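You operate a simulated robot arm through the tools that you are given. There is no shell and no other tool. Be economical: measure what you need, move in short steps, check, and stop when the job is done.

Carry out the task below with a simulated two-armed robot. There is one attempt and no reset: what you move stays moved.

## Task
Take the shop cloth from the top of the tall carton and hang it over the handle of the pins drawer.
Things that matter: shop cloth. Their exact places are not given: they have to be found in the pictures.

The check looks at the end state, three seconds after you hand in, the way a careful person would. Anything else that was tipped, shoved, dropped, spilled or broken makes it a failure. Flat cloth is picked up by pressing the open fingertips on it (5 to 10 N) and closing them slowly along it; thin cloth reads only 2 to 8 mm in the jaws.

## Robot
Two 7-joint arms with two-finger parallel grippers on one trunk, on a base that drives. Base frame: it is fixed to the floor where the robot stands at the start and does not move with it; the origin is under the middle of the robot, x ahead of it, y to its left, z up. Units: m, degrees, N and s.
The left shoulder is at the start at [0.111, 0.101, 0.789], the right one opposite. With the tool pointing down near the work surface each hand reaches from about 0.32 to 0.6 m from the robot's upright axis, wherever it stands, measured 20 degrees to its own side. Payload 2.4 kg a hand.
The tool frame of a hand sits at the grasp point between the pads (the TCP): z along the fingers, y along the line on which they close. The tips reach 0.024 m beyond it. The gripper opens to 0.068 m. The fingers are 0.017 m wide and 0.01 m thick; the gripper's body (0.04 by 0.07 m) begins 0.041 m behind the TCP.
Orientation is that of the tool frame in the base frame, as a unit quaternion [x, y, z, w]. With the fingers straight down and closing along the base's y, the tool's x points along the base's -x, its y along +y and its z along -z.

## Interface
- The arms move only by the tool servo_tool. It takes "left_commands", "right_commands" or both (then of equal length, played together; a hand with none holds still); each is text: rows parted by semicolons, each of 7 numbers parted by spaces: the shift along the tool's x, y, z in m, then the turn, a rotation vector about the tool's x, y, z in degrees, then the opening in per cent of the stroke, from 0 (shut) to 100 (fully open). In form: x y z ax ay az grip; .... A call has 1 to 10 rows; each row is the pose to reach, as a shift and turn from the pose commanded when the call began, along the tool's axes at that moment. Rows are played at 5 a second. More than 0.05 m and 8.6 degrees between two rows, or a gripper value outside its range, and nothing of the call is played. Where a pose cannot be reached the arm comes as near as it can. A force on the tool above 40 N (or 10 N above the force at the start of the call, whichever is more), or a blocked arm, ends the call early, and 0.2 s more pass. The fingers move at their own pace (about 0.072 m/s each) and stop on an object; they squeeze with about 38 N. The grip force told is the motor's: it shows also when the fingers shut on nothing. Time passes only in rows, and 0.2 s behind the last, so rows that repeat a pose let the fingers close. The reply holds the time, the measured pose of the TCP, the force on the tool along the base axes, the opening and the grip force, in the units named above and with some noise, with the torque about the TCP (base axes, N m) and any sound that the robot's microphone picked up.
- Cameras (640 x 400 px; columns grow to the right, rows downward): "scene" is now at [0.1927, 0.0494, 0.921]; the picture's right is [0.66, -0.76, -0.00], its down [-0.59, -0.51, -0.62] and it looks along [0.47, 0.41, -0.78] (base axes); focal length 258 px, centre (320, 200). "left" rides on the left gripper at [0.084, -0.011, -0.075] in its tool frame; the picture's right is [0.13, 0.99, 0.00], its down [-0.60, 0.08, -0.79] and it looks along [-0.79, 0.10, 0.61] (tool axes); focal length 251 px, centre (320, 200). "right" rides on the right gripper at [0.084, 0.011, -0.075] in its tool frame; the picture's right is [-0.13, 0.99, 0.00], its down [-0.60, -0.08, -0.79] and it looks along [-0.79, -0.10, 0.61] (tool axes); focal length 251 px, centre (320, 200).
- camera(camera): a new picture of that camera. The clock stands still meanwhile.
- slide_trunk(by): slides the trunk up (or, below 0, down) by that many m; the arms and the scene camera ride with it, the base frame stays. It gives what a move gives, with no picture.
- drive_base(legs): drives the robot by 1 to 6 legs, each [ahead, left, turn to the left] in m, m and degrees, along the robot's own axes; the way and the turn of a leg run together, so that a leg with both is an arc; at most 1.5 m and 180 degrees a leg. The arms and the cameras ride along, it lands a little off, and it stops where it bumps. It gives what a move gives.
- turn_head(pan, tilt): turns the head with the scene camera to pan (to the left, within 86 degrees either way) and tilt (down, from -29 to 69), counted from straight ahead of the robot. It gives what a move gives.
- measure_at(camera, pixels): for up to 12 pixels [column, row] of the newest picture of that camera ("zoom" is the newest enlarged one), the place [x, y, z] in the base frame of the surface seen there, good to about 0.003 m. The clock stands still meanwhile.
- close_up(camera, box): a new picture of the part [left, top, right, bottom] of that camera's present view, enlarged. The clock stands still meanwhile.
- job_done(): hands the job in; it is judged then, once.

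Go step by step. Measure first, check grasps and placings, and put right what went wrong. The budget is 80 turns and 58 pictures, counting those below and the enlarged ones. Unless the task says otherwise, let go and move clear before handing in, and close with one line.

The tools are called after ">>>" by a JSON object that holds its "method" and its "body". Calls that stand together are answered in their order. servo_tool: Moves the arms, as the interface text tells. Its arguments: {"type":"object","properties":{"left_commands":{"type":"string"},"right_commands":{"type":"string"}},"required":[]} The other tools are called the same way: slide_trunk (by) slides the trunk up or down; drive_base (legs) drives the base; turn_head (pan, tilt) turns the head that bears the scene camera; camera (camera) takes a picture; measure_at (camera, pixels) gives the place of the surface under pixels of a picture; close_up (camera, box) takes an enlarged picture of a part of a camera's view; job_done () hands the job in.

At the start:

```text
clock: 0.0
left_eef_pos: [0.238, 0.2737, 0.7172]
left_tcp_rot: [-0.001, 1.0, -0.001, 0.0]
left_force: [0.8, 1.0, 0.0]
left_moment: [0.01, 0.03, -0.03]
left_gripper_width: 0.0682
left_grasp_force: 0.0
right_eef_pos: [0.3769, 0.0225, 0.6728]
right_tcp_rot: [0.0, 1.0, 0.0, 0.0]
right_force: [0.0, -1.1, -0.9]
right_moment: [-0.03, 0.0, -0.02]
right_gripper_width: 0.0683
right_grasp_force: 0.1
trunk travel left (down, up): [-0.009, 0.841]
robot x, y, heading: [-0.0013, 0.0003, -0.0]
head pan, tilt: [41.0, 51.6]
```

scene: 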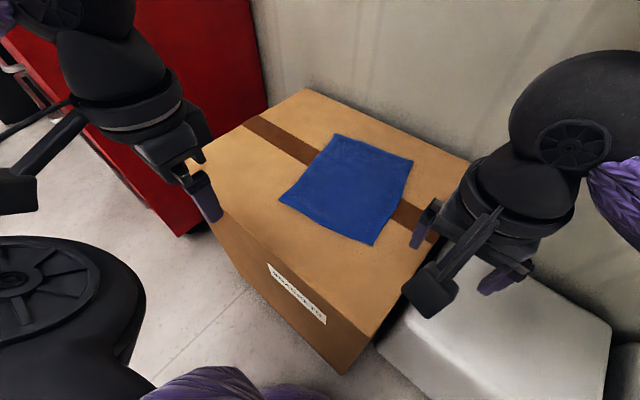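
right: 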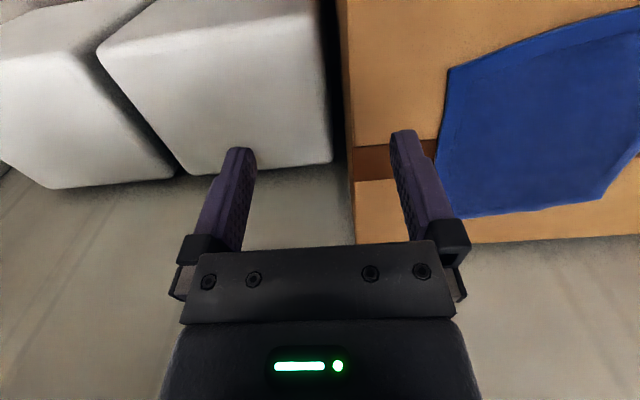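
left: 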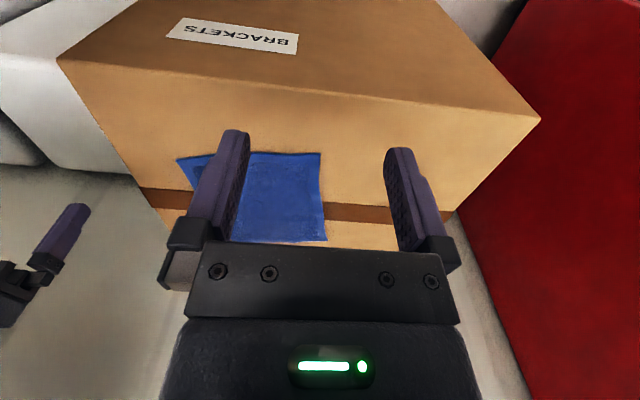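

The blue cloth lies flat on the carton at about (350,190) in the scene picture, with a red cabinet to the left. I'll measure the cloth and carton, and look at the cabinet.

>>> {"method": "measure_at", "body": {"camera": "scene", "pixels": [[338, 136], [412, 160], [374, 243], [281, 198], [350, 190], [308, 90], [466, 162], [345, 372], [205, 150], [180, 234], [500, 310], [265, 90]]}}

>>> {"method": "turn_head", "body": {"pan": 75, "tilt": 35}}

>>> {"method": "camera", "body": {"camera": "scene"}}

```text
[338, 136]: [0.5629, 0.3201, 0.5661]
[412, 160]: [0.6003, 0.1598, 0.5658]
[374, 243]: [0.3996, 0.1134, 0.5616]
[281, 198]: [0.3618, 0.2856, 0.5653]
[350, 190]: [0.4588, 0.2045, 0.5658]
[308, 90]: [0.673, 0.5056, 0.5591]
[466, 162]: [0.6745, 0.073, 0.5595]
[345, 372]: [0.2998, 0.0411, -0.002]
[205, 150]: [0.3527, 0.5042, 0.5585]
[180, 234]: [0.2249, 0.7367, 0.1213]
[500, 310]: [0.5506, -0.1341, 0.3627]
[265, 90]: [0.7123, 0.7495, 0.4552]
```

```text
clock: 1.0
left_eef_pos: [0.2369, 0.2749, 0.7169]
left_tcp_rot: [0.0, 1.0, 0.0, -0.001]
left_force: [-1.1, 0.1, 0.2]
left_moment: [-0.03, -0.03, 0.02]
left_gripper_width: 0.0681
left_grasp_force: 0.0
right_eef_pos: [0.3769, 0.023, 0.6733]
right_tcp_rot: [0.0, 1.0, 0.0, 0.0]
right_force: [0.2, -0.7, -0.1]
right_moment: [-0.01, 0.02, 0.03]
right_gripper_width: 0.068
right_grasp_force: 0.0
trunk travel left (down, up): [-0.009, 0.841]
robot x, y, heading: [-0.0007, -0.0036, -0.0]
head pan, tilt: [75.0, 35.0]
```

```text
54 pictures are left
```

scene: 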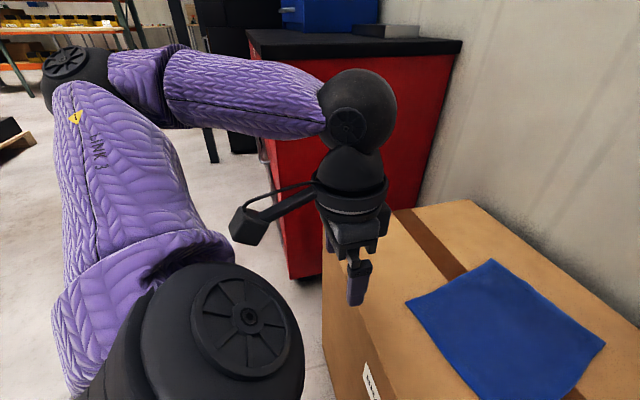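

The cabinet's drawers face -x on my left, hidden by the left arm. I'll back away to see the drawers and handles before choosing the grasp.

>>> {"method": "drive_base", "body": {"legs": [[-0.6, 0, 0]]}}

>>> {"method": "turn_head", "body": {"pan": 40, "tilt": 25}}

>>> {"method": "camera", "body": {"camera": "scene"}}

```text
clock: 4.4
left_eef_pos: [-0.3627, 0.2734, 0.7183]
left_tcp_rot: [-0.004, 1.0, 0.0, 0.001]
left_force: [0.5, -0.1, -0.8]
left_moment: [0.01, 0.02, 0.01]
left_gripper_width: 0.0682
left_grasp_force: 0.1
right_eef_pos: [-0.2207, 0.0221, 0.6726]
right_tcp_rot: [-0.005, 1.0, -0.001, -0.001]
right_force: [-0.3, 0.4, -0.2]
right_moment: [0.01, 0.01, 0.04]
right_gripper_width: 0.0681
right_grasp_force: 0.0
trunk travel left (down, up): [-0.009, 0.841]
robot x, y, heading: [-0.5954, -0.0014, 0.6]
head pan, tilt: [75.0, 35.0]
```

```text
clock: 5.4
left_eef_pos: [-0.3624, 0.2733, 0.7181]
left_tcp_rot: [-0.004, 1.0, 0.0, 0.0]
left_force: [0.1, -0.3, -0.6]
left_moment: [-0.02, 0.01, 0.01]
left_gripper_width: 0.0679
left_grasp_force: 0.0
right_eef_pos: [-0.2204, 0.0227, 0.6714]
right_tcp_rot: [-0.004, 1.0, 0.0, 0.0]
right_force: [-0.2, 0.1, 0.0]
right_moment: [-0.01, 0.01, 0.01]
right_gripper_width: 0.068
right_grasp_force: 0.0
trunk travel left (down, up): [-0.009, 0.841]
robot x, y, heading: [-0.5995, -0.0012, 0.5]
head pan, tilt: [40.0, 25.0]
```

```text
53 pictures are left
```

scene: 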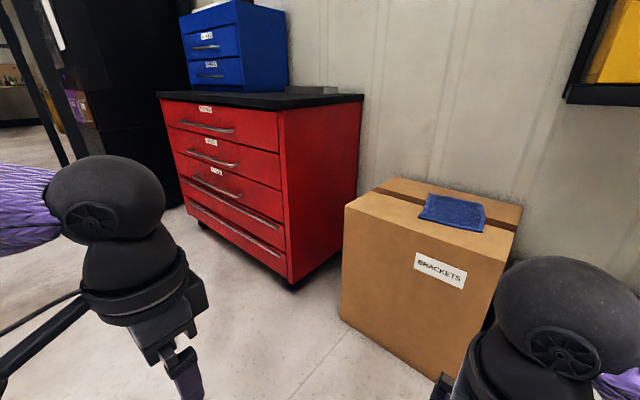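

>>> {"method": "close_up", "body": {"camera": "scene", "box": [150, 85, 310, 185]}}

>>> {"method": "close_up", "body": {"camera": "scene", "box": [170, 0, 290, 90]}}

```text
4.00 times, centred on (230, 135) of scene
```

zoom: 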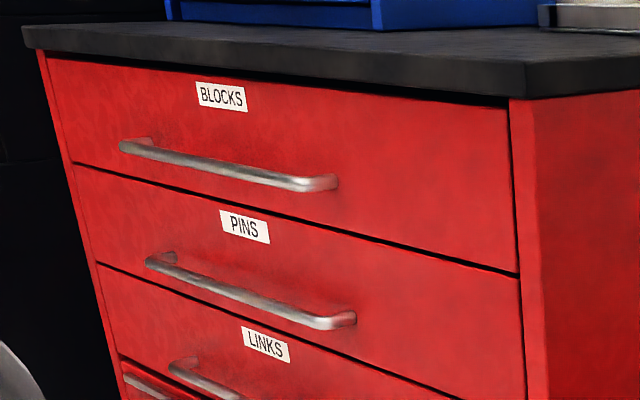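

```text
4.44 times, centred on (230, 45) of scene
```

zoom: 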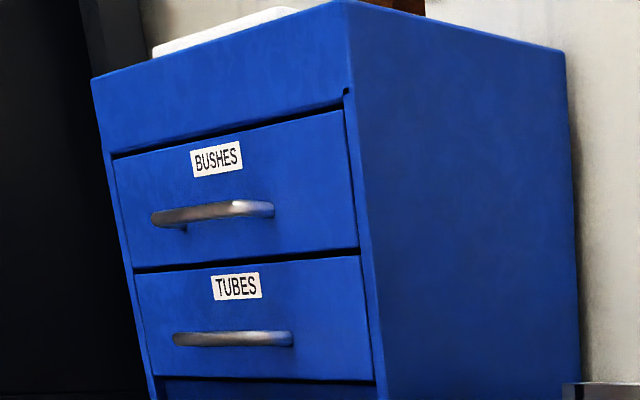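

The PINS drawer is the second one of the red cabinet, with its bar handle around scene (190–237, 150–165). I'll measure the bar, the drawer face beside it, and the neighbouring handles.

>>> {"method": "close_up", "body": {"camera": "scene", "box": [180, 120, 244, 160]}}

>>> {"method": "close_up", "body": {"camera": "scene", "box": [180, 135, 244, 175]}}

```text
10.00 times, centred on (212, 140) of scene
```

zoom: 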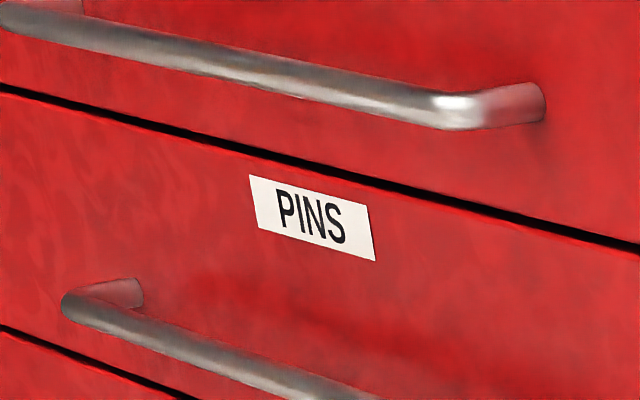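

```text
10.00 times, centred on (212, 155) of scene
```

zoom: 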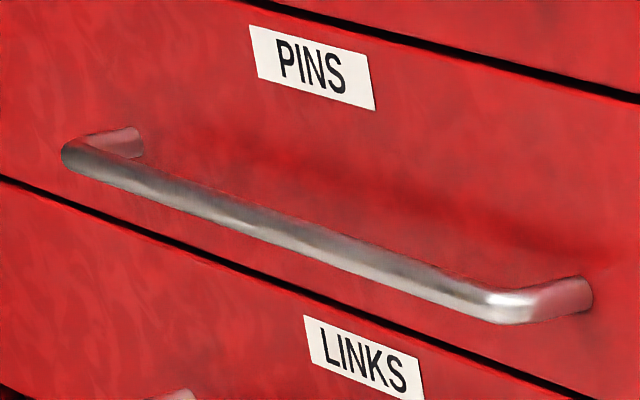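

>>> {"method": "measure_at", "body": {"camera": "zoom", "pixels": [[72, 153], [200, 200], [300, 238], [400, 272], [500, 305], [582, 293], [130, 140], [300, 200], [500, 250], [310, 67], [360, 355], [600, 200]]}}

>>> {"method": "measure_at", "body": {"camera": "scene", "pixels": [[183, 121], [205, 127], [232, 132], [160, 98], [280, 110], [283, 280], [465, 210], [420, 215], [484, 231], [426, 195]]}}

```text
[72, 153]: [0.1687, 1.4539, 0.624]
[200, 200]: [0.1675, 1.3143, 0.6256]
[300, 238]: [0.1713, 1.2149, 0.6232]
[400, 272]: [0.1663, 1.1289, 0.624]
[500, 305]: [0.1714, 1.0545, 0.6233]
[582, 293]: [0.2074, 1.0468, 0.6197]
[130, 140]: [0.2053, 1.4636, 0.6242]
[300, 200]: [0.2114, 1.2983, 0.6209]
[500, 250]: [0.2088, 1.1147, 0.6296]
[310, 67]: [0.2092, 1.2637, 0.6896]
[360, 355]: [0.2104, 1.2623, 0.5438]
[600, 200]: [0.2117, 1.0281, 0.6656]
```

```text
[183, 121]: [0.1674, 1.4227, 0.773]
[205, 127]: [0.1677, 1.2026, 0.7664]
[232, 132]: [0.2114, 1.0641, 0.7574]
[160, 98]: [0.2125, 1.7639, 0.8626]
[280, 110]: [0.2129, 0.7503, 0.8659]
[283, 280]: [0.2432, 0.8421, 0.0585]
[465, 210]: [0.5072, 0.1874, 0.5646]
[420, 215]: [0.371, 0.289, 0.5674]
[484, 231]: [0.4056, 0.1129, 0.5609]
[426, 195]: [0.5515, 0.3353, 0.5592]
```

The pins bar runs along y 1.05–1.46 at x≈0.174, z≈0.62, with a gap of about 3 cm to the face and the BLOCKS handle 14 cm above. My plan is to pinch the cloth off-centre with the jaws closing along x, leaving a short far flap and a long near flap. The short flap can then pass over the bar while the long one stays in front. I'll yaw the left tool 78.5° in free air first.

>>> {"method": "servo_tool", "body": {"left_commands": "0 0 0 0 0 7.85 50; 0 0 0 0 0 15.7 50; 0 0 0 0 0 23.55 50; 0 0 0 0 0 31.4 50; 0 0 0 0 0 39.25 50; 0 0 0 0 0 47.1 50; 0 0 0 0 0 54.95 50; 0 0 0 0 0 62.8 50; 0 0 0 0 0 70.65 50; 0 0 0 0 0 78.5 50"}}

>>> {"method": "turn_head", "body": {"pan": 30, "tilt": 45}}

>>> {"method": "drive_base", "body": {"legs": [[0.6, 0, -0.5]]}}

>>> {"method": "camera", "body": {"camera": "scene"}}

```text
clock: 7.6
left_eef_pos: [-0.3625, 0.2738, 0.7178]
left_tcp_rot: [0.63, 0.776, 0.0, 0.0]
left_force: [0.2, 1.0, 0.7]
left_moment: [-0.03, 0.02, 0.05]
left_gripper_width: 0.0339
left_grasp_force: 0.0
right_eef_pos: [-0.2204, 0.0218, 0.6732]
right_tcp_rot: [-0.004, 1.0, 0.001, -0.001]
right_force: [0.0, 0.2, -0.8]
right_moment: [0.04, 0.01, 0.0]
right_gripper_width: 0.068
right_grasp_force: 0.1
trunk travel left (down, up): [-0.009, 0.841]
robot x, y, heading: [-0.5968, -0.003, 0.5]
head pan, tilt: [40.0, 25.0]
```

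```text
clock: 8.4
left_eef_pos: [-0.3622, 0.2726, 0.718]
left_tcp_rot: [0.629, 0.777, 0.0, 0.0]
left_force: [0.3, -0.5, 0.4]
left_moment: [0.0, 0.01, 0.0]
left_gripper_width: 0.034
left_grasp_force: 0.0
right_eef_pos: [-0.2203, 0.0217, 0.673]
right_tcp_rot: [-0.005, 1.0, 0.0, 0.0]
right_force: [-0.4, 0.4, -0.3]
right_moment: [0.0, -0.03, -0.02]
right_gripper_width: 0.0681
right_grasp_force: 0.1
trunk travel left (down, up): [-0.009, 0.841]
robot x, y, heading: [-0.5939, -0.0012, 0.4]
head pan, tilt: [30.0, 45.0]
```

```text
clock: 11.9
left_eef_pos: [0.2542, 0.2766, 0.718]
left_tcp_rot: [0.632, 0.775, 0.0, 0.0]
left_force: [0.4, -0.8, -0.5]
left_moment: [0.02, -0.01, 0.01]
left_gripper_width: 0.0341
left_grasp_force: 0.2
right_eef_pos: [0.3941, 0.0238, 0.6725]
right_tcp_rot: [-0.001, 1.0, 0.001, 0.0]
right_force: [0.4, 0.0, -0.5]
right_moment: [0.0, -0.02, 0.0]
right_gripper_width: 0.068
right_grasp_force: 0.1
trunk travel left (down, up): [-0.009, 0.841]
robot x, y, heading: [0.0184, 0.0001, 0.1]
head pan, tilt: [30.0, 45.0]
```

```text
48 pictures are left
```

scene: 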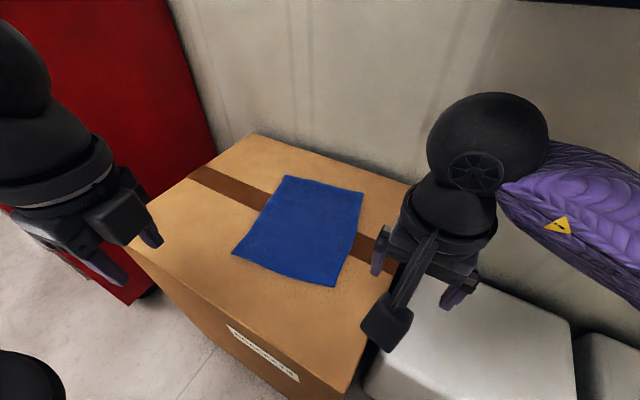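

The tool is yawed as wanted and the cloth hasn't moved. I'll move the left hand over the pinch point at about (0.510, 0.226), stopping 5 cm above it.

>>> {"method": "servo_tool", "body": {"left_commands": "-0.0145 0.0344 0.011 0 0 0 50; -0.029 0.069 0.022 0 0 0 50; -0.043 0.103 0.033 0 0 0 50; -0.058 0.138 0.044 0 0 0 50; -0.072 0.172 0.055 0 0 0 50; -0.087 0.207 0.067 0 0 0 50; -0.101 0.241 0.078 0 0 0 50; -0.101 0.241 0.078 0 0 0 50"}}

>>> {"method": "camera", "body": {"camera": "left"}}

>>> {"method": "camera", "body": {"camera": "scene"}}

```text
clock: 13.7
left_eef_pos: [0.5109, 0.2276, 0.6393]
left_tcp_rot: [0.632, 0.775, 0.0, 0.0]
left_force: [-0.1, -0.2, 0.1]
left_moment: [-0.02, 0.0, -0.02]
left_gripper_width: 0.034
left_grasp_force: 0.1
right_eef_pos: [0.3951, 0.0238, 0.6719]
right_tcp_rot: [-0.001, 1.0, 0.0, 0.0]
right_force: [1.4, 0.4, 0.3]
right_moment: [-0.01, 0.0, 0.0]
right_gripper_width: 0.0678
right_grasp_force: 0.1
trunk travel left (down, up): [-0.009, 0.841]
robot x, y, heading: [0.0165, 0.0001, -0.3]
head pan, tilt: [30.0, 45.0]
```

```text
47 pictures are left
```

left: 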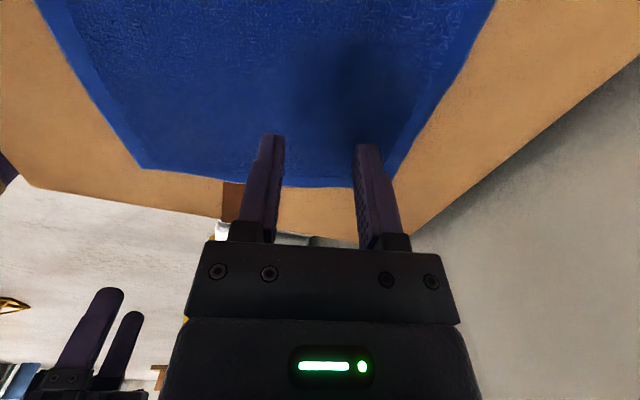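

```text
46 pictures are left
```

scene: 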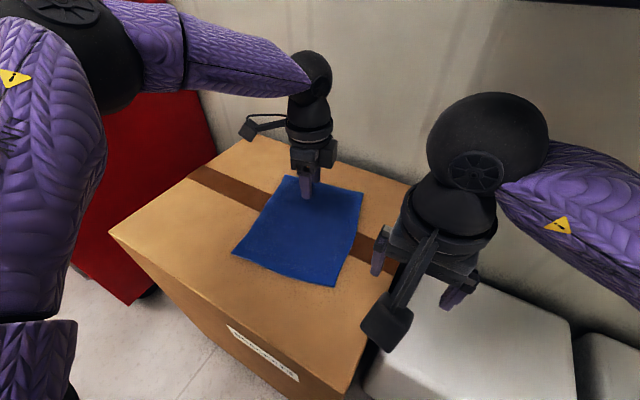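

The hand is centred at (0.511, 0.228) over the cloth. I'll lower it until the tips touch.

>>> {"method": "servo_tool", "body": {"left_commands": "0 0 0.02 0 0 0 50; 0 0 0.038 0 0 0 50; 0 0 0.044 0 0 0 50; 0 0 0.049 0 0 0 50; 0 0 0.051 0 0 0 50"}}

```text
clock: 14.9
left_eef_pos: [0.5114, 0.2249, 0.5883]
left_tcp_rot: [0.632, 0.775, 0.0, 0.0]
left_force: [0.6, -0.3, 0.2]
left_moment: [-0.01, 0.05, 0.01]
left_gripper_width: 0.0341
left_grasp_force: 0.0
right_eef_pos: [0.3952, 0.0231, 0.673]
right_tcp_rot: [0.0, 1.0, 0.0, 0.0]
right_force: [0.7, 0.2, 1.3]
right_moment: [0.0, -0.03, -0.01]
right_gripper_width: 0.0681
right_grasp_force: 0.1
trunk travel left (down, up): [-0.009, 0.841]
robot x, y, heading: [0.0145, -0.0003, -0.1]
head pan, tilt: [30.0, 45.0]
```

>>> {"method": "servo_tool", "body": {"left_commands": "0 0 0.002 0 0 0 50; 0 0 0.004 0 0 0 50; 0 0 0.004 0 0 0 50"}}

```text
clock: 15.7
left_eef_pos: [0.5103, 0.2257, 0.5869]
left_tcp_rot: [0.631, 0.776, 0.001, 0.002]
left_force: [4.1, 4.8, 17.3]
left_moment: [0.1, -0.01, -0.01]
left_gripper_width: 0.0338
left_grasp_force: 0.0
right_eef_pos: [0.3943, 0.0235, 0.6729]
right_tcp_rot: [-0.003, 1.0, 0.0, 0.0]
right_force: [0.3, 0.9, -0.1]
right_moment: [0.0, 0.0, 0.01]
right_gripper_width: 0.0682
right_grasp_force: 0.1
trunk travel left (down, up): [-0.009, 0.841]
robot x, y, heading: [0.0188, 0.0032, 0.1]
head pan, tilt: [30.0, 45.0]
```

The contact force is 17 N, above the 5–10 N range. I'll back off about 1.5 mm and close slowly.

>>> {"method": "servo_tool", "body": {"left_commands": "0 0 -0.0012 0 0 0 50; 0 0 -0.0015 0 0 0 50"}}

```text
clock: 16.3
left_eef_pos: [0.51, 0.2246, 0.5869]
left_tcp_rot: [0.632, 0.775, 0.0, 0.0]
left_force: [0.3, 1.0, 14.2]
left_moment: [0.02, 0.02, 0.0]
left_gripper_width: 0.0339
left_grasp_force: 0.1
right_eef_pos: [0.3937, 0.0234, 0.6723]
right_tcp_rot: [0.0, 1.0, 0.0, 0.0]
right_force: [-0.1, 0.7, 0.1]
right_moment: [-0.01, 0.0, -0.01]
right_gripper_width: 0.0681
right_grasp_force: 0.2
trunk travel left (down, up): [-0.009, 0.841]
robot x, y, heading: [0.0157, -0.0009, 0.0]
head pan, tilt: [30.0, 45.0]
```

>>> {"method": "servo_tool", "body": {"left_commands": "0 0 -0.001 0 0 0 50; 0 0 -0.0012 0 0 0 50"}}

```text
clock: 16.9
left_eef_pos: [0.5118, 0.2247, 0.5876]
left_tcp_rot: [0.632, 0.775, -0.001, -0.001]
left_force: [1.2, -0.8, 3.6]
left_moment: [-0.03, -0.03, -0.01]
left_gripper_width: 0.0337
left_grasp_force: 0.0
right_eef_pos: [0.3939, 0.0235, 0.6725]
right_tcp_rot: [-0.001, 1.0, -0.001, 0.0]
right_force: [0.4, 0.3, 0.1]
right_moment: [0.01, 0.0, -0.01]
right_gripper_width: 0.0678
right_grasp_force: 0.1
trunk travel left (down, up): [-0.009, 0.841]
robot x, y, heading: [0.0197, 0.0033, 0.0]
head pan, tilt: [30.0, 45.0]
```

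The force is now 3.6 N, so I'll press 0.5 mm more and close gradually.

>>> {"method": "servo_tool", "body": {"left_commands": "0 0 0.0006 0 0 0 45; 0 0 0.0006 0 0 0 38; 0 0 0.0006 0 0 0 31; 0 0 0.0006 0 0 0 24; 0 0 0.0006 0 0 0 17; 0 0 0.0006 0 0 0 10; 0 0 0.0006 0 0 0 4; 0 0 0.0006 0 0 0 0; 0 0 0.0006 0 0 0 0; 0 0 0.0006 0 0 0 0"}}

>>> {"method": "camera", "body": {"camera": "left"}}

```text
clock: 19.1
left_eef_pos: [0.5103, 0.2259, 0.5881]
left_tcp_rot: [0.632, 0.775, 0.0, -0.001]
left_force: [0.2, 0.4, 5.0]
left_moment: [0.0, -0.04, -0.08]
left_gripper_width: 0.0045
left_grasp_force: 27.7
right_eef_pos: [0.3949, 0.0231, 0.6723]
right_tcp_rot: [-0.001, 1.0, 0.0, 0.0]
right_force: [-0.2, 0.4, 0.4]
right_moment: [-0.01, 0.01, 0.0]
right_gripper_width: 0.0682
right_grasp_force: 0.0
trunk travel left (down, up): [-0.009, 0.841]
robot x, y, heading: [0.0154, -0.0025, 0.0]
head pan, tilt: [30.0, 45.0]
```

```text
45 pictures are left
```

left: 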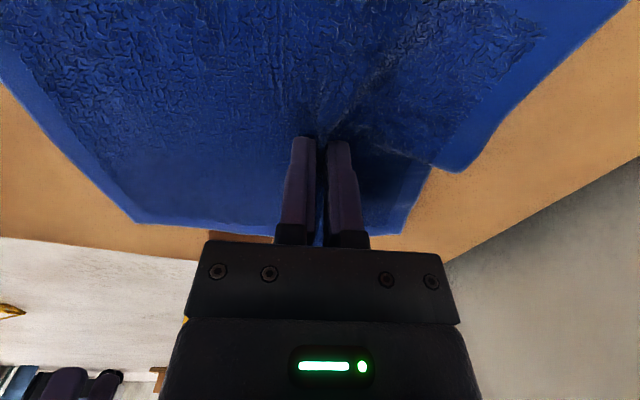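

The jaws read 4.5 mm with a ridge of cloth between the tips, so the cloth is gripped. I'll lift it straight up.

>>> {"method": "servo_tool", "body": {"left_commands": "0 0 -0.02 0 0 0 0; 0 0 -0.05 0 0 0 0; 0 0 -0.08 0 0 0 0; 0 0 -0.11 0 0 0 0; 0 0 -0.14 0 0 0 0; 0 0 -0.17 0 0 0 0; 0 0 -0.17 0 0 0 0; 0 0 -0.17 0 0 0 0"}}

>>> {"method": "turn_head", "body": {"pan": 30, "tilt": 25}}

>>> {"method": "camera", "body": {"camera": "scene"}}

>>> {"method": "camera", "body": {"camera": "left"}}

```text
clock: 20.9
left_eef_pos: [0.512, 0.2253, 0.7578]
left_tcp_rot: [0.632, 0.775, 0.0, 0.0]
left_force: [0.4, 0.4, -1.0]
left_moment: [-0.03, 0.01, -0.05]
left_gripper_width: 0.0045
left_grasp_force: 28.0
right_eef_pos: [0.3955, 0.0221, 0.6727]
right_tcp_rot: [-0.001, 1.0, 0.0, 0.0]
right_force: [-0.5, 0.3, 0.4]
right_moment: [0.01, -0.01, 0.0]
right_gripper_width: 0.0679
right_grasp_force: 0.2
trunk travel left (down, up): [-0.009, 0.841]
robot x, y, heading: [0.0148, 0.0019, 0.2]
head pan, tilt: [30.0, 45.0]
```

```text
clock: 21.7
left_eef_pos: [0.5117, 0.2243, 0.756]
left_tcp_rot: [0.632, 0.775, 0.0, 0.0]
left_force: [-0.1, 0.4, 0.1]
left_moment: [0.02, 0.0, -0.05]
left_gripper_width: 0.0043
left_grasp_force: 27.7
right_eef_pos: [0.3955, 0.0234, 0.6726]
right_tcp_rot: [-0.001, 1.0, 0.0, 0.0]
right_force: [-0.7, 0.1, -0.1]
right_moment: [-0.04, 0.0, -0.02]
right_gripper_width: 0.0681
right_grasp_force: 0.2
trunk travel left (down, up): [-0.009, 0.841]
robot x, y, heading: [0.0186, 0.0041, -0.0]
head pan, tilt: [30.0, 25.0]
```

```text
44 pictures are left
```

scene: 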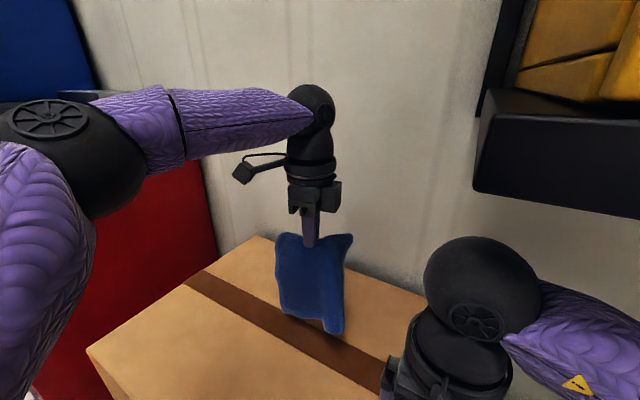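

```text
43 pictures are left
```

left: 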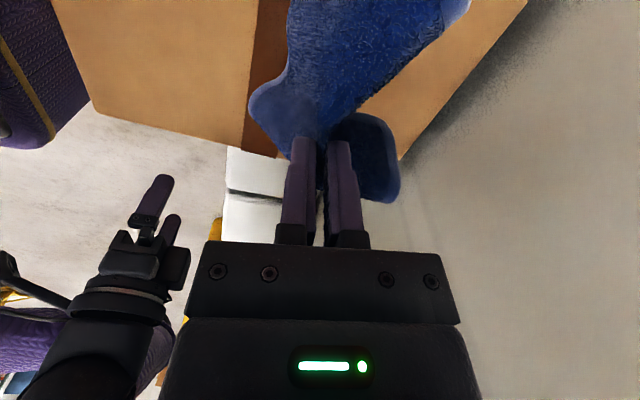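

The cloth hangs as a tent on both sides of the jaws with the flaps spread, as wanted. I'll back away and drive left towards the cabinet front.

>>> {"method": "drive_base", "body": {"legs": [[-0.65, 0, 0], [0, 0.5, 0]]}}

>>> {"method": "servo_tool", "body": {"left_commands": "0 0 0 0 0 6 0; 0 0 0 0 0 11.5 0"}}

>>> {"method": "servo_tool", "body": {"left_commands": "0 0 0 -8 0 0 0; 0 0 0 -16 0 0 0; 0 0 0 -24 0 0 0; 0 0 0 -32 0 0 0; 0 0 0 -40 0 0 0; 0 0 0 -48 0 0 0; 0 0 0 -55 0 0 0; 0 0 0 -55 0 0 0"}}

>>> {"method": "turn_head", "body": {"pan": 35, "tilt": 20}}

>>> {"method": "camera", "body": {"camera": "scene"}}

```text
clock: 27.9
left_eef_pos: [-0.132, 0.7346, 0.7576]
left_tcp_rot: [0.635, 0.772, 0.0, 0.0]
left_force: [0.7, -0.1, -0.1]
left_moment: [0.01, -0.01, -0.02]
left_gripper_width: 0.0042
left_grasp_force: 27.7
right_eef_pos: [-0.2516, 0.5337, 0.6727]
right_tcp_rot: [0.003, 1.0, 0.0, 0.0]
right_force: [-0.4, 0.2, 0.0]
right_moment: [-0.02, 0.02, 0.03]
right_gripper_width: 0.068
right_grasp_force: 0.0
trunk travel left (down, up): [-0.009, 0.841]
robot x, y, heading: [-0.6275, 0.5138, -0.6]
head pan, tilt: [30.0, 25.0]
```

```text
clock: 28.5
left_eef_pos: [-0.1314, 0.7346, 0.7574]
left_tcp_rot: [0.71, 0.704, 0.0, 0.0]
left_force: [0.6, 0.1, -0.7]
left_moment: [0.01, -0.03, 0.09]
left_gripper_width: 0.0042
left_grasp_force: 27.4
right_eef_pos: [-0.2515, 0.5346, 0.673]
right_tcp_rot: [0.004, 1.0, 0.0, 0.0]
right_force: [-0.6, -0.3, -0.2]
right_moment: [0.0, 0.0, -0.02]
right_gripper_width: 0.068
right_grasp_force: 0.1
trunk travel left (down, up): [-0.009, 0.841]
robot x, y, heading: [-0.6307, 0.5115, -0.4]
head pan, tilt: [30.0, 25.0]
```

```text
clock: 30.3
left_eef_pos: [-0.1329, 0.7328, 0.7572]
left_tcp_rot: [0.63, 0.624, 0.325, 0.328]
left_force: [-0.4, -0.8, -0.3]
left_moment: [0.02, 0.05, 0.0]
left_gripper_width: 0.0042
left_grasp_force: 27.6
right_eef_pos: [-0.2512, 0.5345, 0.6725]
right_tcp_rot: [0.003, 1.0, -0.001, 0.0]
right_force: [0.1, -0.1, 0.9]
right_moment: [-0.01, 0.01, -0.02]
right_gripper_width: 0.068
right_grasp_force: 0.0
trunk travel left (down, up): [-0.009, 0.841]
robot x, y, heading: [-0.6258, 0.5155, -0.3]
head pan, tilt: [30.0, 25.0]
```

```text
clock: 31.0
left_eef_pos: [-0.1319, 0.7339, 0.7565]
left_tcp_rot: [0.63, 0.625, 0.325, 0.327]
left_force: [-0.3, 0.0, -0.7]
left_moment: [0.0, 0.02, -0.02]
left_gripper_width: 0.0042
left_grasp_force: 27.3
right_eef_pos: [-0.2507, 0.5344, 0.6726]
right_tcp_rot: [0.003, 1.0, 0.0, 0.001]
right_force: [-0.8, -0.6, 0.4]
right_moment: [0.03, 0.02, 0.0]
right_gripper_width: 0.0681
right_grasp_force: 0.0
trunk travel left (down, up): [-0.009, 0.841]
robot x, y, heading: [-0.6275, 0.5104, -0.5]
head pan, tilt: [35.0, 20.0]
```

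```text
42 pictures are left
```

scene: 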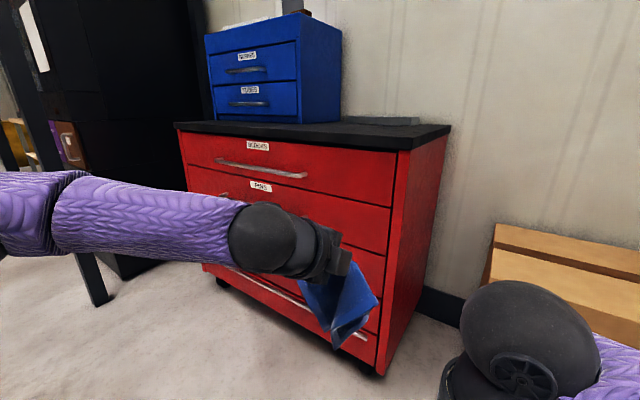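

The tool now points forward and 35° below horizontal, with the cloth hanging from it. Before driving I'll check the obstacles on the left, such as the post near (95,290).

>>> {"method": "measure_at", "body": {"camera": "scene", "pixels": [[100, 300], [80, 265], [50, 200], [20, 215], [150, 220], [245, 225], [70, 60], [140, 260]]}}

>>> {"method": "close_up", "body": {"camera": "scene", "box": [240, 200, 432, 320]}}

>>> {"method": "measure_at", "body": {"camera": "scene", "pixels": [[331, 345], [335, 300], [360, 290], [372, 302], [310, 295], [320, 325]]}}

```text
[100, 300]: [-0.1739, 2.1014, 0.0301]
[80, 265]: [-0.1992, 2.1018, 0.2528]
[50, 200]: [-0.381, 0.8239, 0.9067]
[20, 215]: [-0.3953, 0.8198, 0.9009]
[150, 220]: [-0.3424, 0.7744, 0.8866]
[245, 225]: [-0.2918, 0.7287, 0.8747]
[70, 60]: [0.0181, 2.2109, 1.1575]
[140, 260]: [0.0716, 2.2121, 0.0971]
```

```text
3.33 times, centred on (336, 260) of scene
```

zoom: 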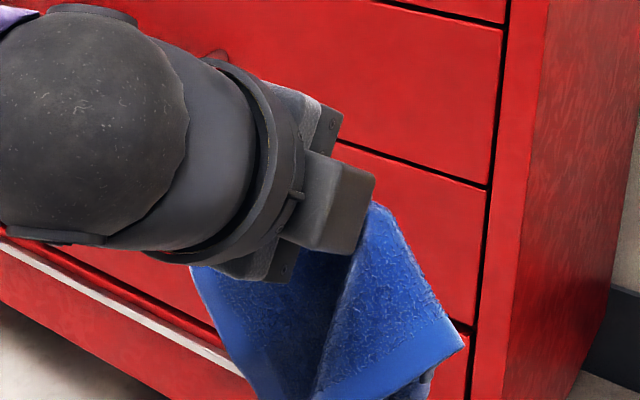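

```text
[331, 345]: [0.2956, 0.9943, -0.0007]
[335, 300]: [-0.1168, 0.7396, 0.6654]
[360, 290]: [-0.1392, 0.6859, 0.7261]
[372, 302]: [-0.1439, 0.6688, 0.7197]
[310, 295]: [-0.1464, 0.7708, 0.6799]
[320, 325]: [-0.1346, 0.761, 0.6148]
```

The area is clear until y≈2.1. I'll turn the right hand's camera towards the left hand for a side view of the cloth.

>>> {"method": "servo_tool", "body": {"right_commands": "0 0 0 0 0 -8 100; 0 0 0 0 0 -16 100; 0 0 0 0 0 -24 100; 0 0 0 0 0 -32 100; 0 0 0 0 0 -40 100; 0 0 0 0 0 -48 100; 0 0 0 0 0 -56 100; 0 0 0 0 0 -64 100; 0 0 0 0 0 -70 100"}}

>>> {"method": "camera", "body": {"camera": "right"}}

```text
clock: 33.0
left_eef_pos: [-0.1322, 0.7331, 0.7567]
left_tcp_rot: [0.629, 0.625, 0.325, 0.328]
left_force: [0.1, -0.4, -0.9]
left_moment: [0.0, 0.08, 0.0]
left_gripper_width: 0.004
left_grasp_force: 27.6
right_eef_pos: [-0.2514, 0.5339, 0.6722]
right_tcp_rot: [-0.572, 0.82, 0.0, 0.0]
right_force: [0.6, -0.6, -0.2]
right_moment: [0.01, -0.01, -0.01]
right_gripper_width: 0.068
right_grasp_force: 0.0
trunk travel left (down, up): [-0.009, 0.841]
robot x, y, heading: [-0.6308, 0.5143, -0.5]
head pan, tilt: [35.0, 20.0]
```

```text
40 pictures are left
```

right: 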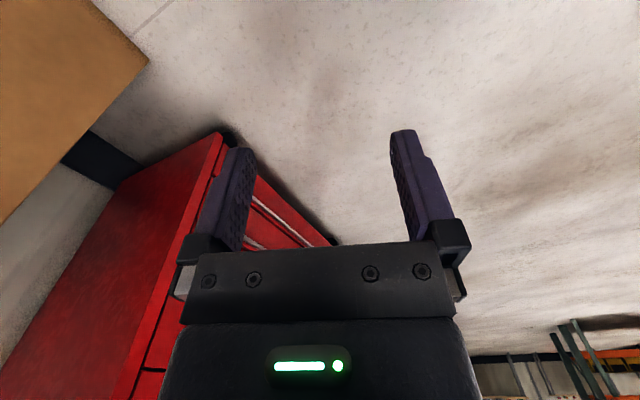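

The gripper hides the cloth in this view. I'll raise the right hand 0.2 m so its camera looks down on the cloth between the fingers.

>>> {"method": "servo_tool", "body": {"right_commands": "0 0 -0.04 0 0 0 100; 0 0 -0.08 0 0 0 100; 0 0 -0.12 0 0 0 100; 0 0 -0.16 0 0 0 100; 0 0 -0.2 0 0 0 100"}}

>>> {"method": "camera", "body": {"camera": "right"}}

```text
clock: 34.2
left_eef_pos: [-0.1312, 0.7325, 0.757]
left_tcp_rot: [0.63, 0.625, 0.325, 0.327]
left_force: [-0.5, -0.6, -0.1]
left_moment: [0.0, 0.06, 0.04]
left_gripper_width: 0.0037
left_grasp_force: 27.4
right_eef_pos: [-0.255, 0.5327, 0.8684]
right_tcp_rot: [-0.569, 0.822, 0.001, 0.0]
right_force: [1.0, -0.4, -0.2]
right_moment: [0.0, 0.03, -0.01]
right_gripper_width: 0.0681
right_grasp_force: 0.0
right hand out of reach, approached as far as the arm can: row 5
trunk travel left (down, up): [-0.009, 0.841]
robot x, y, heading: [-0.6289, 0.5156, -0.3]
head pan, tilt: [35.0, 20.0]
```

```text
39 pictures are left
```

right: 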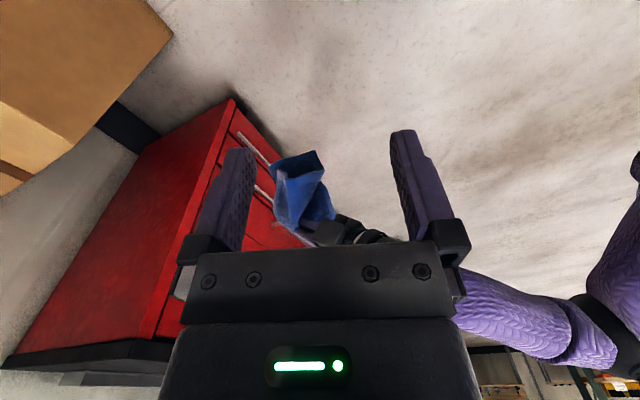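

The cloth is visible between the right fingers around (300,190). I'll enlarge that part.

>>> {"method": "close_up", "body": {"camera": "right", "box": [240, 130, 368, 210]}}

>>> {"method": "close_up", "body": {"camera": "right", "box": [256, 140, 352, 240]}}

```text
5.00 times, centred on (304, 170) of right
```

zoom: 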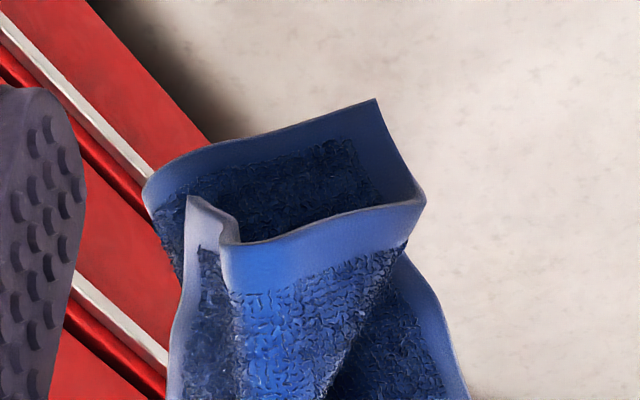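

```text
4.00 times, centred on (304, 190) of right
```

zoom: 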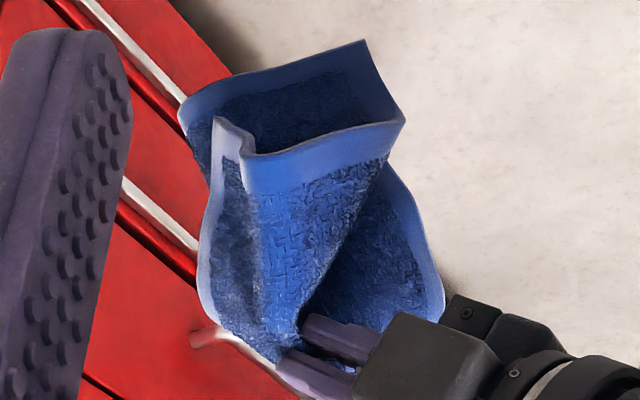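

>>> {"method": "measure_at", "body": {"camera": "zoom", "pixels": [[185, 115], [280, 75], [362, 45], [400, 120], [330, 150], [248, 165], [220, 125], [205, 250], [415, 200], [440, 300], [300, 250], [310, 330]]}}

```text
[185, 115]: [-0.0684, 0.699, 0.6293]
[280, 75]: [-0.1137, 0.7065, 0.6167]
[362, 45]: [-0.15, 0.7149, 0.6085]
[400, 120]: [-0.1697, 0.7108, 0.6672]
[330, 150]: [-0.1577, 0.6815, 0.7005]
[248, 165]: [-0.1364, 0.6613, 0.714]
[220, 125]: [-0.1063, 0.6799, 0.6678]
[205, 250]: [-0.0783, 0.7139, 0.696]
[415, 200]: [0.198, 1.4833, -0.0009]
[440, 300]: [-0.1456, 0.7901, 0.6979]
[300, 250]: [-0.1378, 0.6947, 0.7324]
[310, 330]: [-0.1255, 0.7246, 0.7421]
```

The short flap's lower hem is about 6 cm below the tip and the long flap's about 13 cm, so the bar should meet the cloth 10 cm below the tip. I'll set the height, pull back a little, and drive in front of the handle.

>>> {"method": "servo_tool", "body": {"left_commands": "0 -0.024 -0.014 0 0 0 0; 0 -0.0476 -0.0278 0 0 0 0; 0 -0.0476 -0.0278 0 0 0 0"}}

>>> {"method": "drive_base", "body": {"legs": [[0, 0.465, 0.3], [0.22, 0, 0]]}}

>>> {"method": "camera", "body": {"camera": "right"}}

>>> {"method": "camera", "body": {"camera": "scene"}}

```text
clock: 35.0
left_eef_pos: [-0.1812, 0.7346, 0.7323]
left_tcp_rot: [0.629, 0.625, 0.326, 0.328]
left_force: [0.4, -0.3, 0.0]
left_moment: [0.01, 0.05, 0.04]
left_gripper_width: 0.0042
left_grasp_force: 27.1
right_eef_pos: [-0.2556, 0.5325, 0.8674]
right_tcp_rot: [-0.57, 0.822, 0.001, 0.001]
right_force: [0.4, -0.7, 0.3]
right_moment: [-0.02, 0.0, 0.03]
right_gripper_width: 0.068
right_grasp_force: 0.0
trunk travel left (down, up): [-0.009, 0.841]
robot x, y, heading: [-0.6294, 0.515, -0.3]
head pan, tilt: [35.0, 20.0]
```

```text
clock: 39.1
left_eef_pos: [0.0387, 1.2201, 0.7339]
left_tcp_rot: [0.624, 0.63, 0.328, 0.325]
left_force: [-0.8, -0.9, 0.2]
left_moment: [0.02, 0.03, 0.0]
left_gripper_width: 0.0042
left_grasp_force: 26.9
right_eef_pos: [-0.0332, 1.0179, 0.8672]
right_tcp_rot: [-0.576, 0.818, 0.0, 0.001]
right_force: [-0.3, -0.4, -0.8]
right_moment: [-0.01, 0.0, -0.02]
right_gripper_width: 0.0679
right_grasp_force: 0.1
trunk travel left (down, up): [-0.009, 0.841]
robot x, y, heading: [-0.4051, 0.9992, 0.5]
head pan, tilt: [35.0, 20.0]
```

```text
36 pictures are left
```

right: 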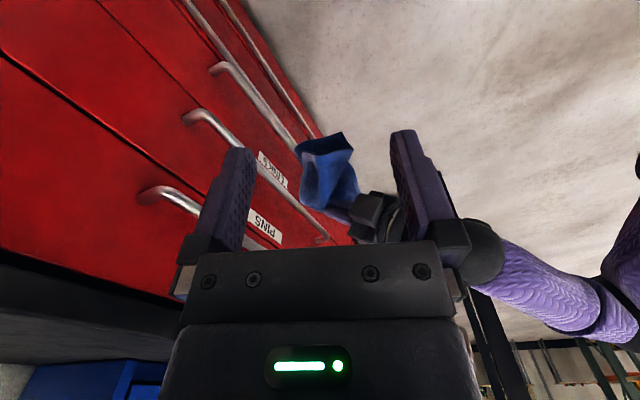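

```text
35 pictures are left
```

scene: 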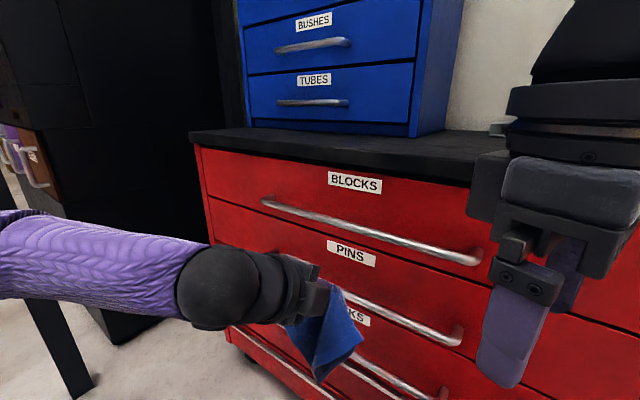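

The hand is in front of the bar at a good height. I'll remeasure the bars and the cloth from here.

>>> {"method": "measure_at", "body": {"camera": "scene", "pixels": [[400, 314], [430, 327], [455, 335], [350, 229], [430, 255], [430, 290], [345, 375], [300, 345], [360, 335], [320, 380], [340, 300]]}}

>>> {"method": "close_up", "body": {"camera": "right", "box": [256, 120, 384, 220]}}

```text
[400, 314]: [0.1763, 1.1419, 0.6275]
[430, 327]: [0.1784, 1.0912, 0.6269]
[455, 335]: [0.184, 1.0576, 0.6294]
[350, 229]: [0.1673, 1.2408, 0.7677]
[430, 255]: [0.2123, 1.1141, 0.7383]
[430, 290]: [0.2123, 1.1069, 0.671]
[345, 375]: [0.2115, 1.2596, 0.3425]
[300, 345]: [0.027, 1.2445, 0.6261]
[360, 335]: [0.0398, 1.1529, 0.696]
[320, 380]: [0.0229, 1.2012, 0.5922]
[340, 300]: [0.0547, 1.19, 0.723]
```

```text
4.00 times, centred on (320, 170) of right
```

zoom: 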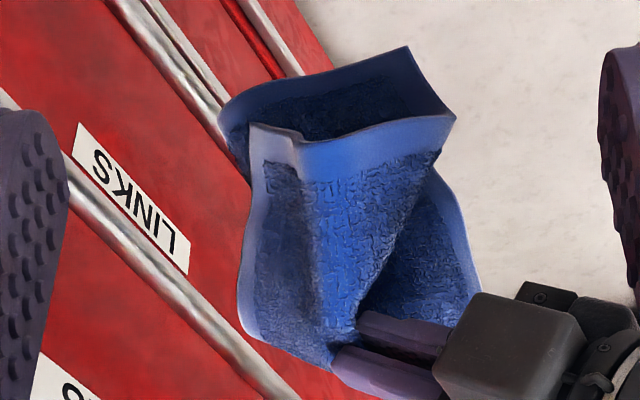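

The bar's top is at z≈0.63 and the cloth straddles that height. I'll move forward 0.08 m at constant height and look again.

>>> {"method": "servo_tool", "body": {"left_commands": "0 0.0115 0.0164 0 0 0 0; 0 0.023 0.0328 0 0 0 0; 0 0.0345 0.0491 0 0 0 0; 0 0.046 0.0655 0 0 0 0; 0 0.046 0.0655 0 0 0 0"}}

>>> {"method": "close_up", "body": {"camera": "right", "box": [176, 80, 368, 240]}}

>>> {"method": "close_up", "body": {"camera": "scene", "box": [230, 220, 486, 380]}}

```text
clock: 40.3
left_eef_pos: [0.1185, 1.2199, 0.733]
left_tcp_rot: [0.625, 0.63, 0.327, 0.325]
left_force: [-0.5, -0.7, 0.4]
left_moment: [0.01, 0.06, 0.0]
left_gripper_width: 0.0042
left_grasp_force: 27.8
right_eef_pos: [-0.0319, 1.0177, 0.8671]
right_tcp_rot: [-0.575, 0.818, 0.0, 0.001]
right_force: [0.3, 0.0, 0.7]
right_moment: [0.02, -0.03, -0.02]
right_gripper_width: 0.0678
right_grasp_force: 0.0
trunk travel left (down, up): [-0.009, 0.841]
robot x, y, heading: [-0.4083, 0.997, 0.5]
head pan, tilt: [35.0, 20.0]
```

```text
2.50 times, centred on (272, 160) of right
```

zoom: 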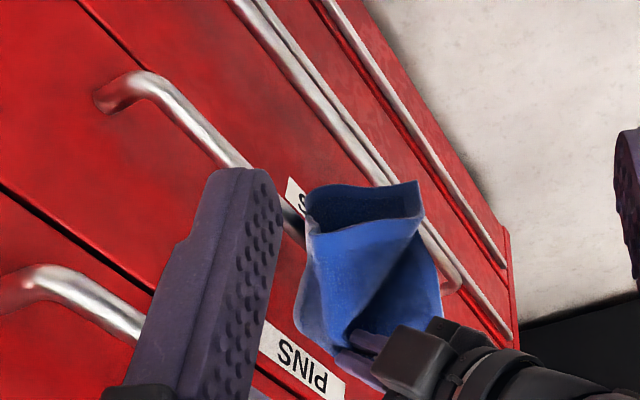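

```text
2.50 times, centred on (358, 300) of scene
```

zoom: 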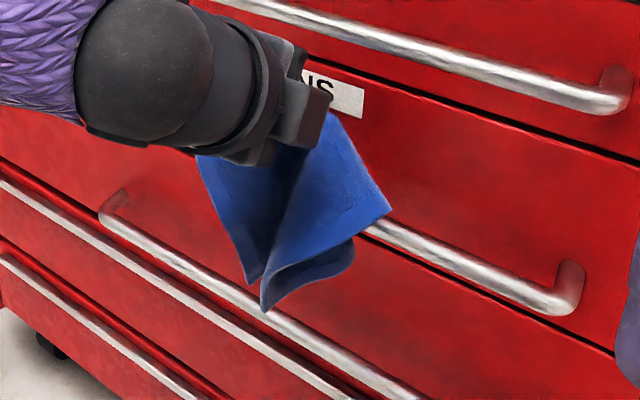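

The flaps are approaching the bar. I'll shift the right hand forward to keep its view and advance another 3 cm.

>>> {"method": "servo_tool", "body": {"left_commands": "0 0.0057 0.0082 0 0 0 0; 0 0.0115 0.0164 0 0 0 0; 0 0.0172 0.0246 0 0 0 0; 0 0.0172 0.0246 0 0 0 0", "right_commands": "-0.008 -0.022 0 0 0 0 100; -0.016 -0.044 0 0 0 0 100; -0.0237 -0.0659 0 0 0 0 100; -0.0237 -0.0659 0 0 0 0 100"}}

>>> {"method": "close_up", "body": {"camera": "right", "box": [208, 100, 400, 220]}}

>>> {"method": "close_up", "body": {"camera": "scene", "box": [280, 230, 472, 350]}}

```text
clock: 41.3
left_eef_pos: [0.1479, 1.2198, 0.7323]
left_tcp_rot: [0.624, 0.63, 0.328, 0.326]
left_force: [0.1, 0.7, -0.6]
left_moment: [0.03, 0.08, 0.01]
left_gripper_width: 0.0045
left_grasp_force: 27.6
right_eef_pos: [-0.0171, 1.0183, 0.8422]
right_tcp_rot: [-0.576, 0.818, 0.001, 0.0]
right_force: [0.0, 0.1, 0.6]
right_moment: [0.0, 0.02, -0.01]
right_gripper_width: 0.0681
right_grasp_force: 0.1
right hand out of reach, approached as far as the arm can: row 1, 2, 3, 4
trunk travel left (down, up): [-0.009, 0.841]
robot x, y, heading: [-0.4048, 0.9985, 0.7]
head pan, tilt: [35.0, 20.0]
```

```text
3.33 times, centred on (304, 160) of right
```

zoom: 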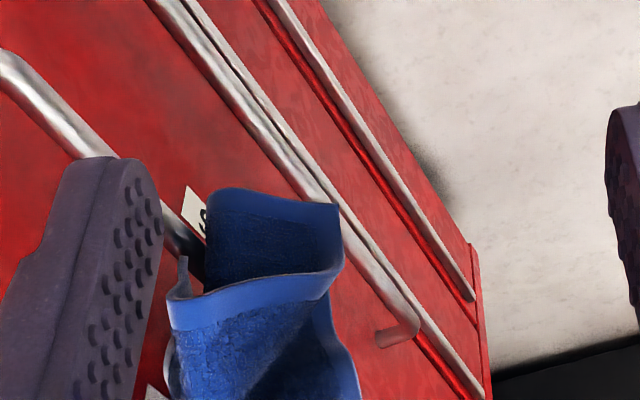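

```text
3.33 times, centred on (376, 290) of scene
```

zoom: 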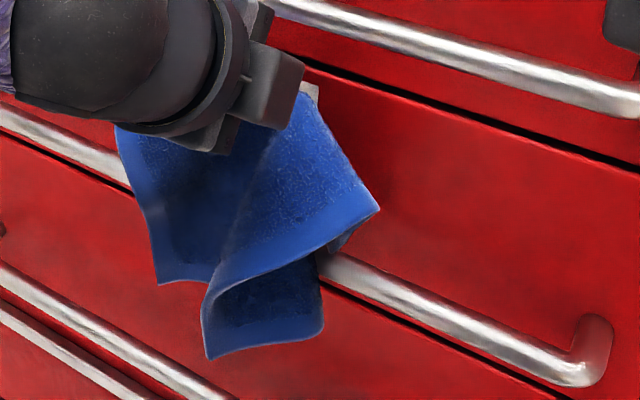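

The short flap at about (345,235) in the enlargement appears to be just above the bar, while the long flap hangs in front. I'll advance another 1.5 cm.

>>> {"method": "servo_tool", "body": {"left_commands": "0 0.0043 0.0061 0 0 0 0; 0 0.0092 0.0131 0 0 0 0; 0 0.0092 0.0131 0 0 0 0"}}

>>> {"method": "close_up", "body": {"camera": "scene", "box": [310, 250, 438, 330]}}

>>> {"method": "camera", "body": {"camera": "left"}}

```text
clock: 42.1
left_eef_pos: [0.1633, 1.2207, 0.7339]
left_tcp_rot: [0.624, 0.63, 0.328, 0.325]
left_force: [0.1, -0.2, -0.2]
left_moment: [0.02, 0.07, 0.07]
left_gripper_width: 0.0039
left_grasp_force: 27.6
right_eef_pos: [-0.0168, 1.0189, 0.8423]
right_tcp_rot: [-0.577, 0.817, 0.001, 0.001]
right_force: [0.3, -0.9, -0.1]
right_moment: [0.0, -0.02, 0.01]
right_gripper_width: 0.068
right_grasp_force: 0.0
trunk travel left (down, up): [-0.009, 0.841]
robot x, y, heading: [-0.4062, 0.9959, 0.7]
head pan, tilt: [35.0, 20.0]
```

```text
5.00 times, centred on (374, 290) of scene
```

zoom: 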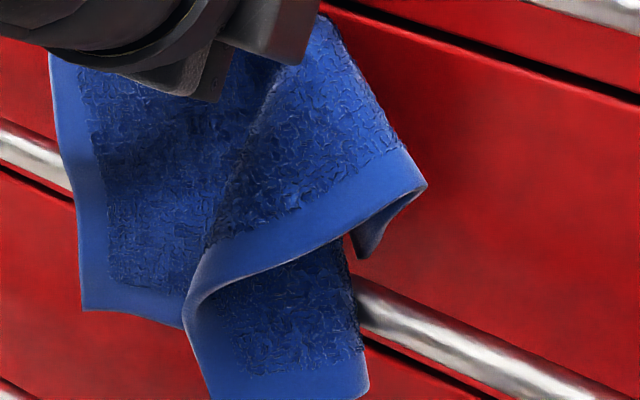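

```text
28 pictures are left
```

left: 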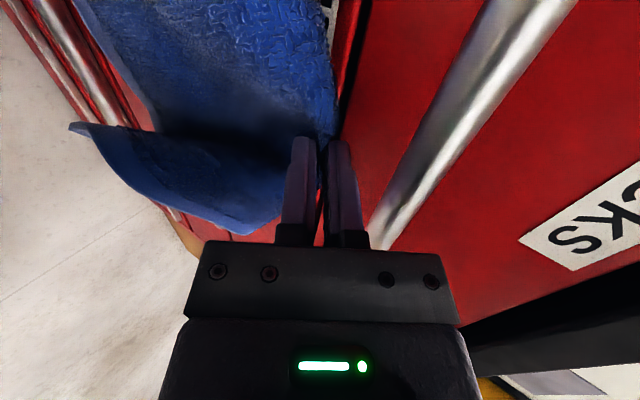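

The short flap (370,240) now sits behind the bar line and the long flap is in front. I'll lower 5 cm so it straddles the bar.

>>> {"method": "servo_tool", "body": {"left_commands": "0 -0.0102 0.0072 0 0 0 0; 0 -0.0205 0.0143 0 0 0 0; 0 -0.0307 0.0215 0 0 0 0; 0 -0.041 0.0287 0 0 0 0; 0 -0.041 0.0287 0 0 0 0"}}

>>> {"method": "close_up", "body": {"camera": "scene", "box": [294, 240, 454, 340]}}

>>> {"method": "camera", "body": {"camera": "right"}}

```text
clock: 43.3
left_eef_pos: [0.1641, 1.2226, 0.6828]
left_tcp_rot: [0.625, 0.63, 0.327, 0.326]
left_force: [-0.2, 0.0, 0.3]
left_moment: [0.0, 0.09, 0.0]
left_gripper_width: 0.0042
left_grasp_force: 27.6
right_eef_pos: [-0.0174, 1.0186, 0.8424]
right_tcp_rot: [-0.575, 0.818, 0.001, 0.001]
right_force: [-1.0, 0.7, -0.2]
right_moment: [0.01, 0.02, 0.03]
right_gripper_width: 0.0679
right_grasp_force: 0.1
trunk travel left (down, up): [-0.009, 0.841]
robot x, y, heading: [-0.403, 0.9962, 0.8]
head pan, tilt: [35.0, 20.0]
```

```text
4.00 times, centred on (374, 290) of scene
```

zoom: 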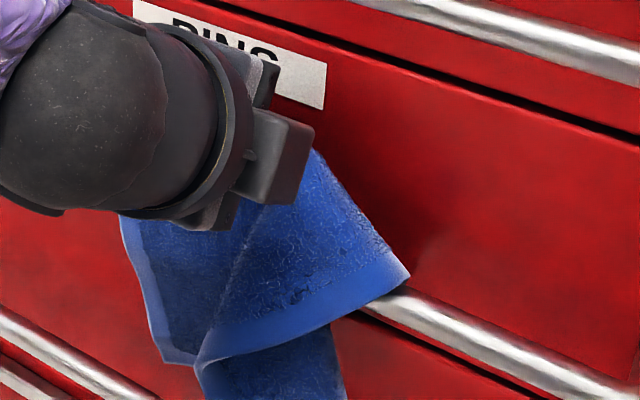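

```text
26 pictures are left
```

right: 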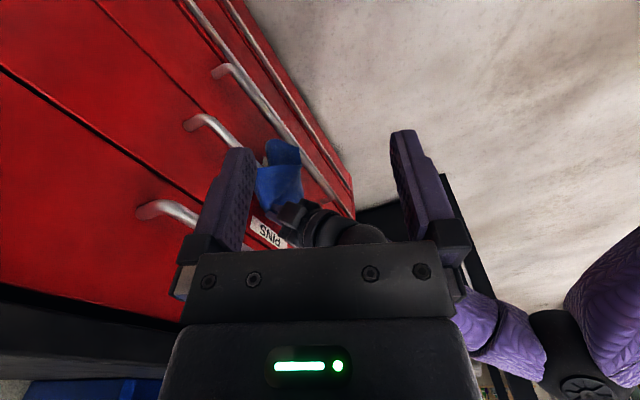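

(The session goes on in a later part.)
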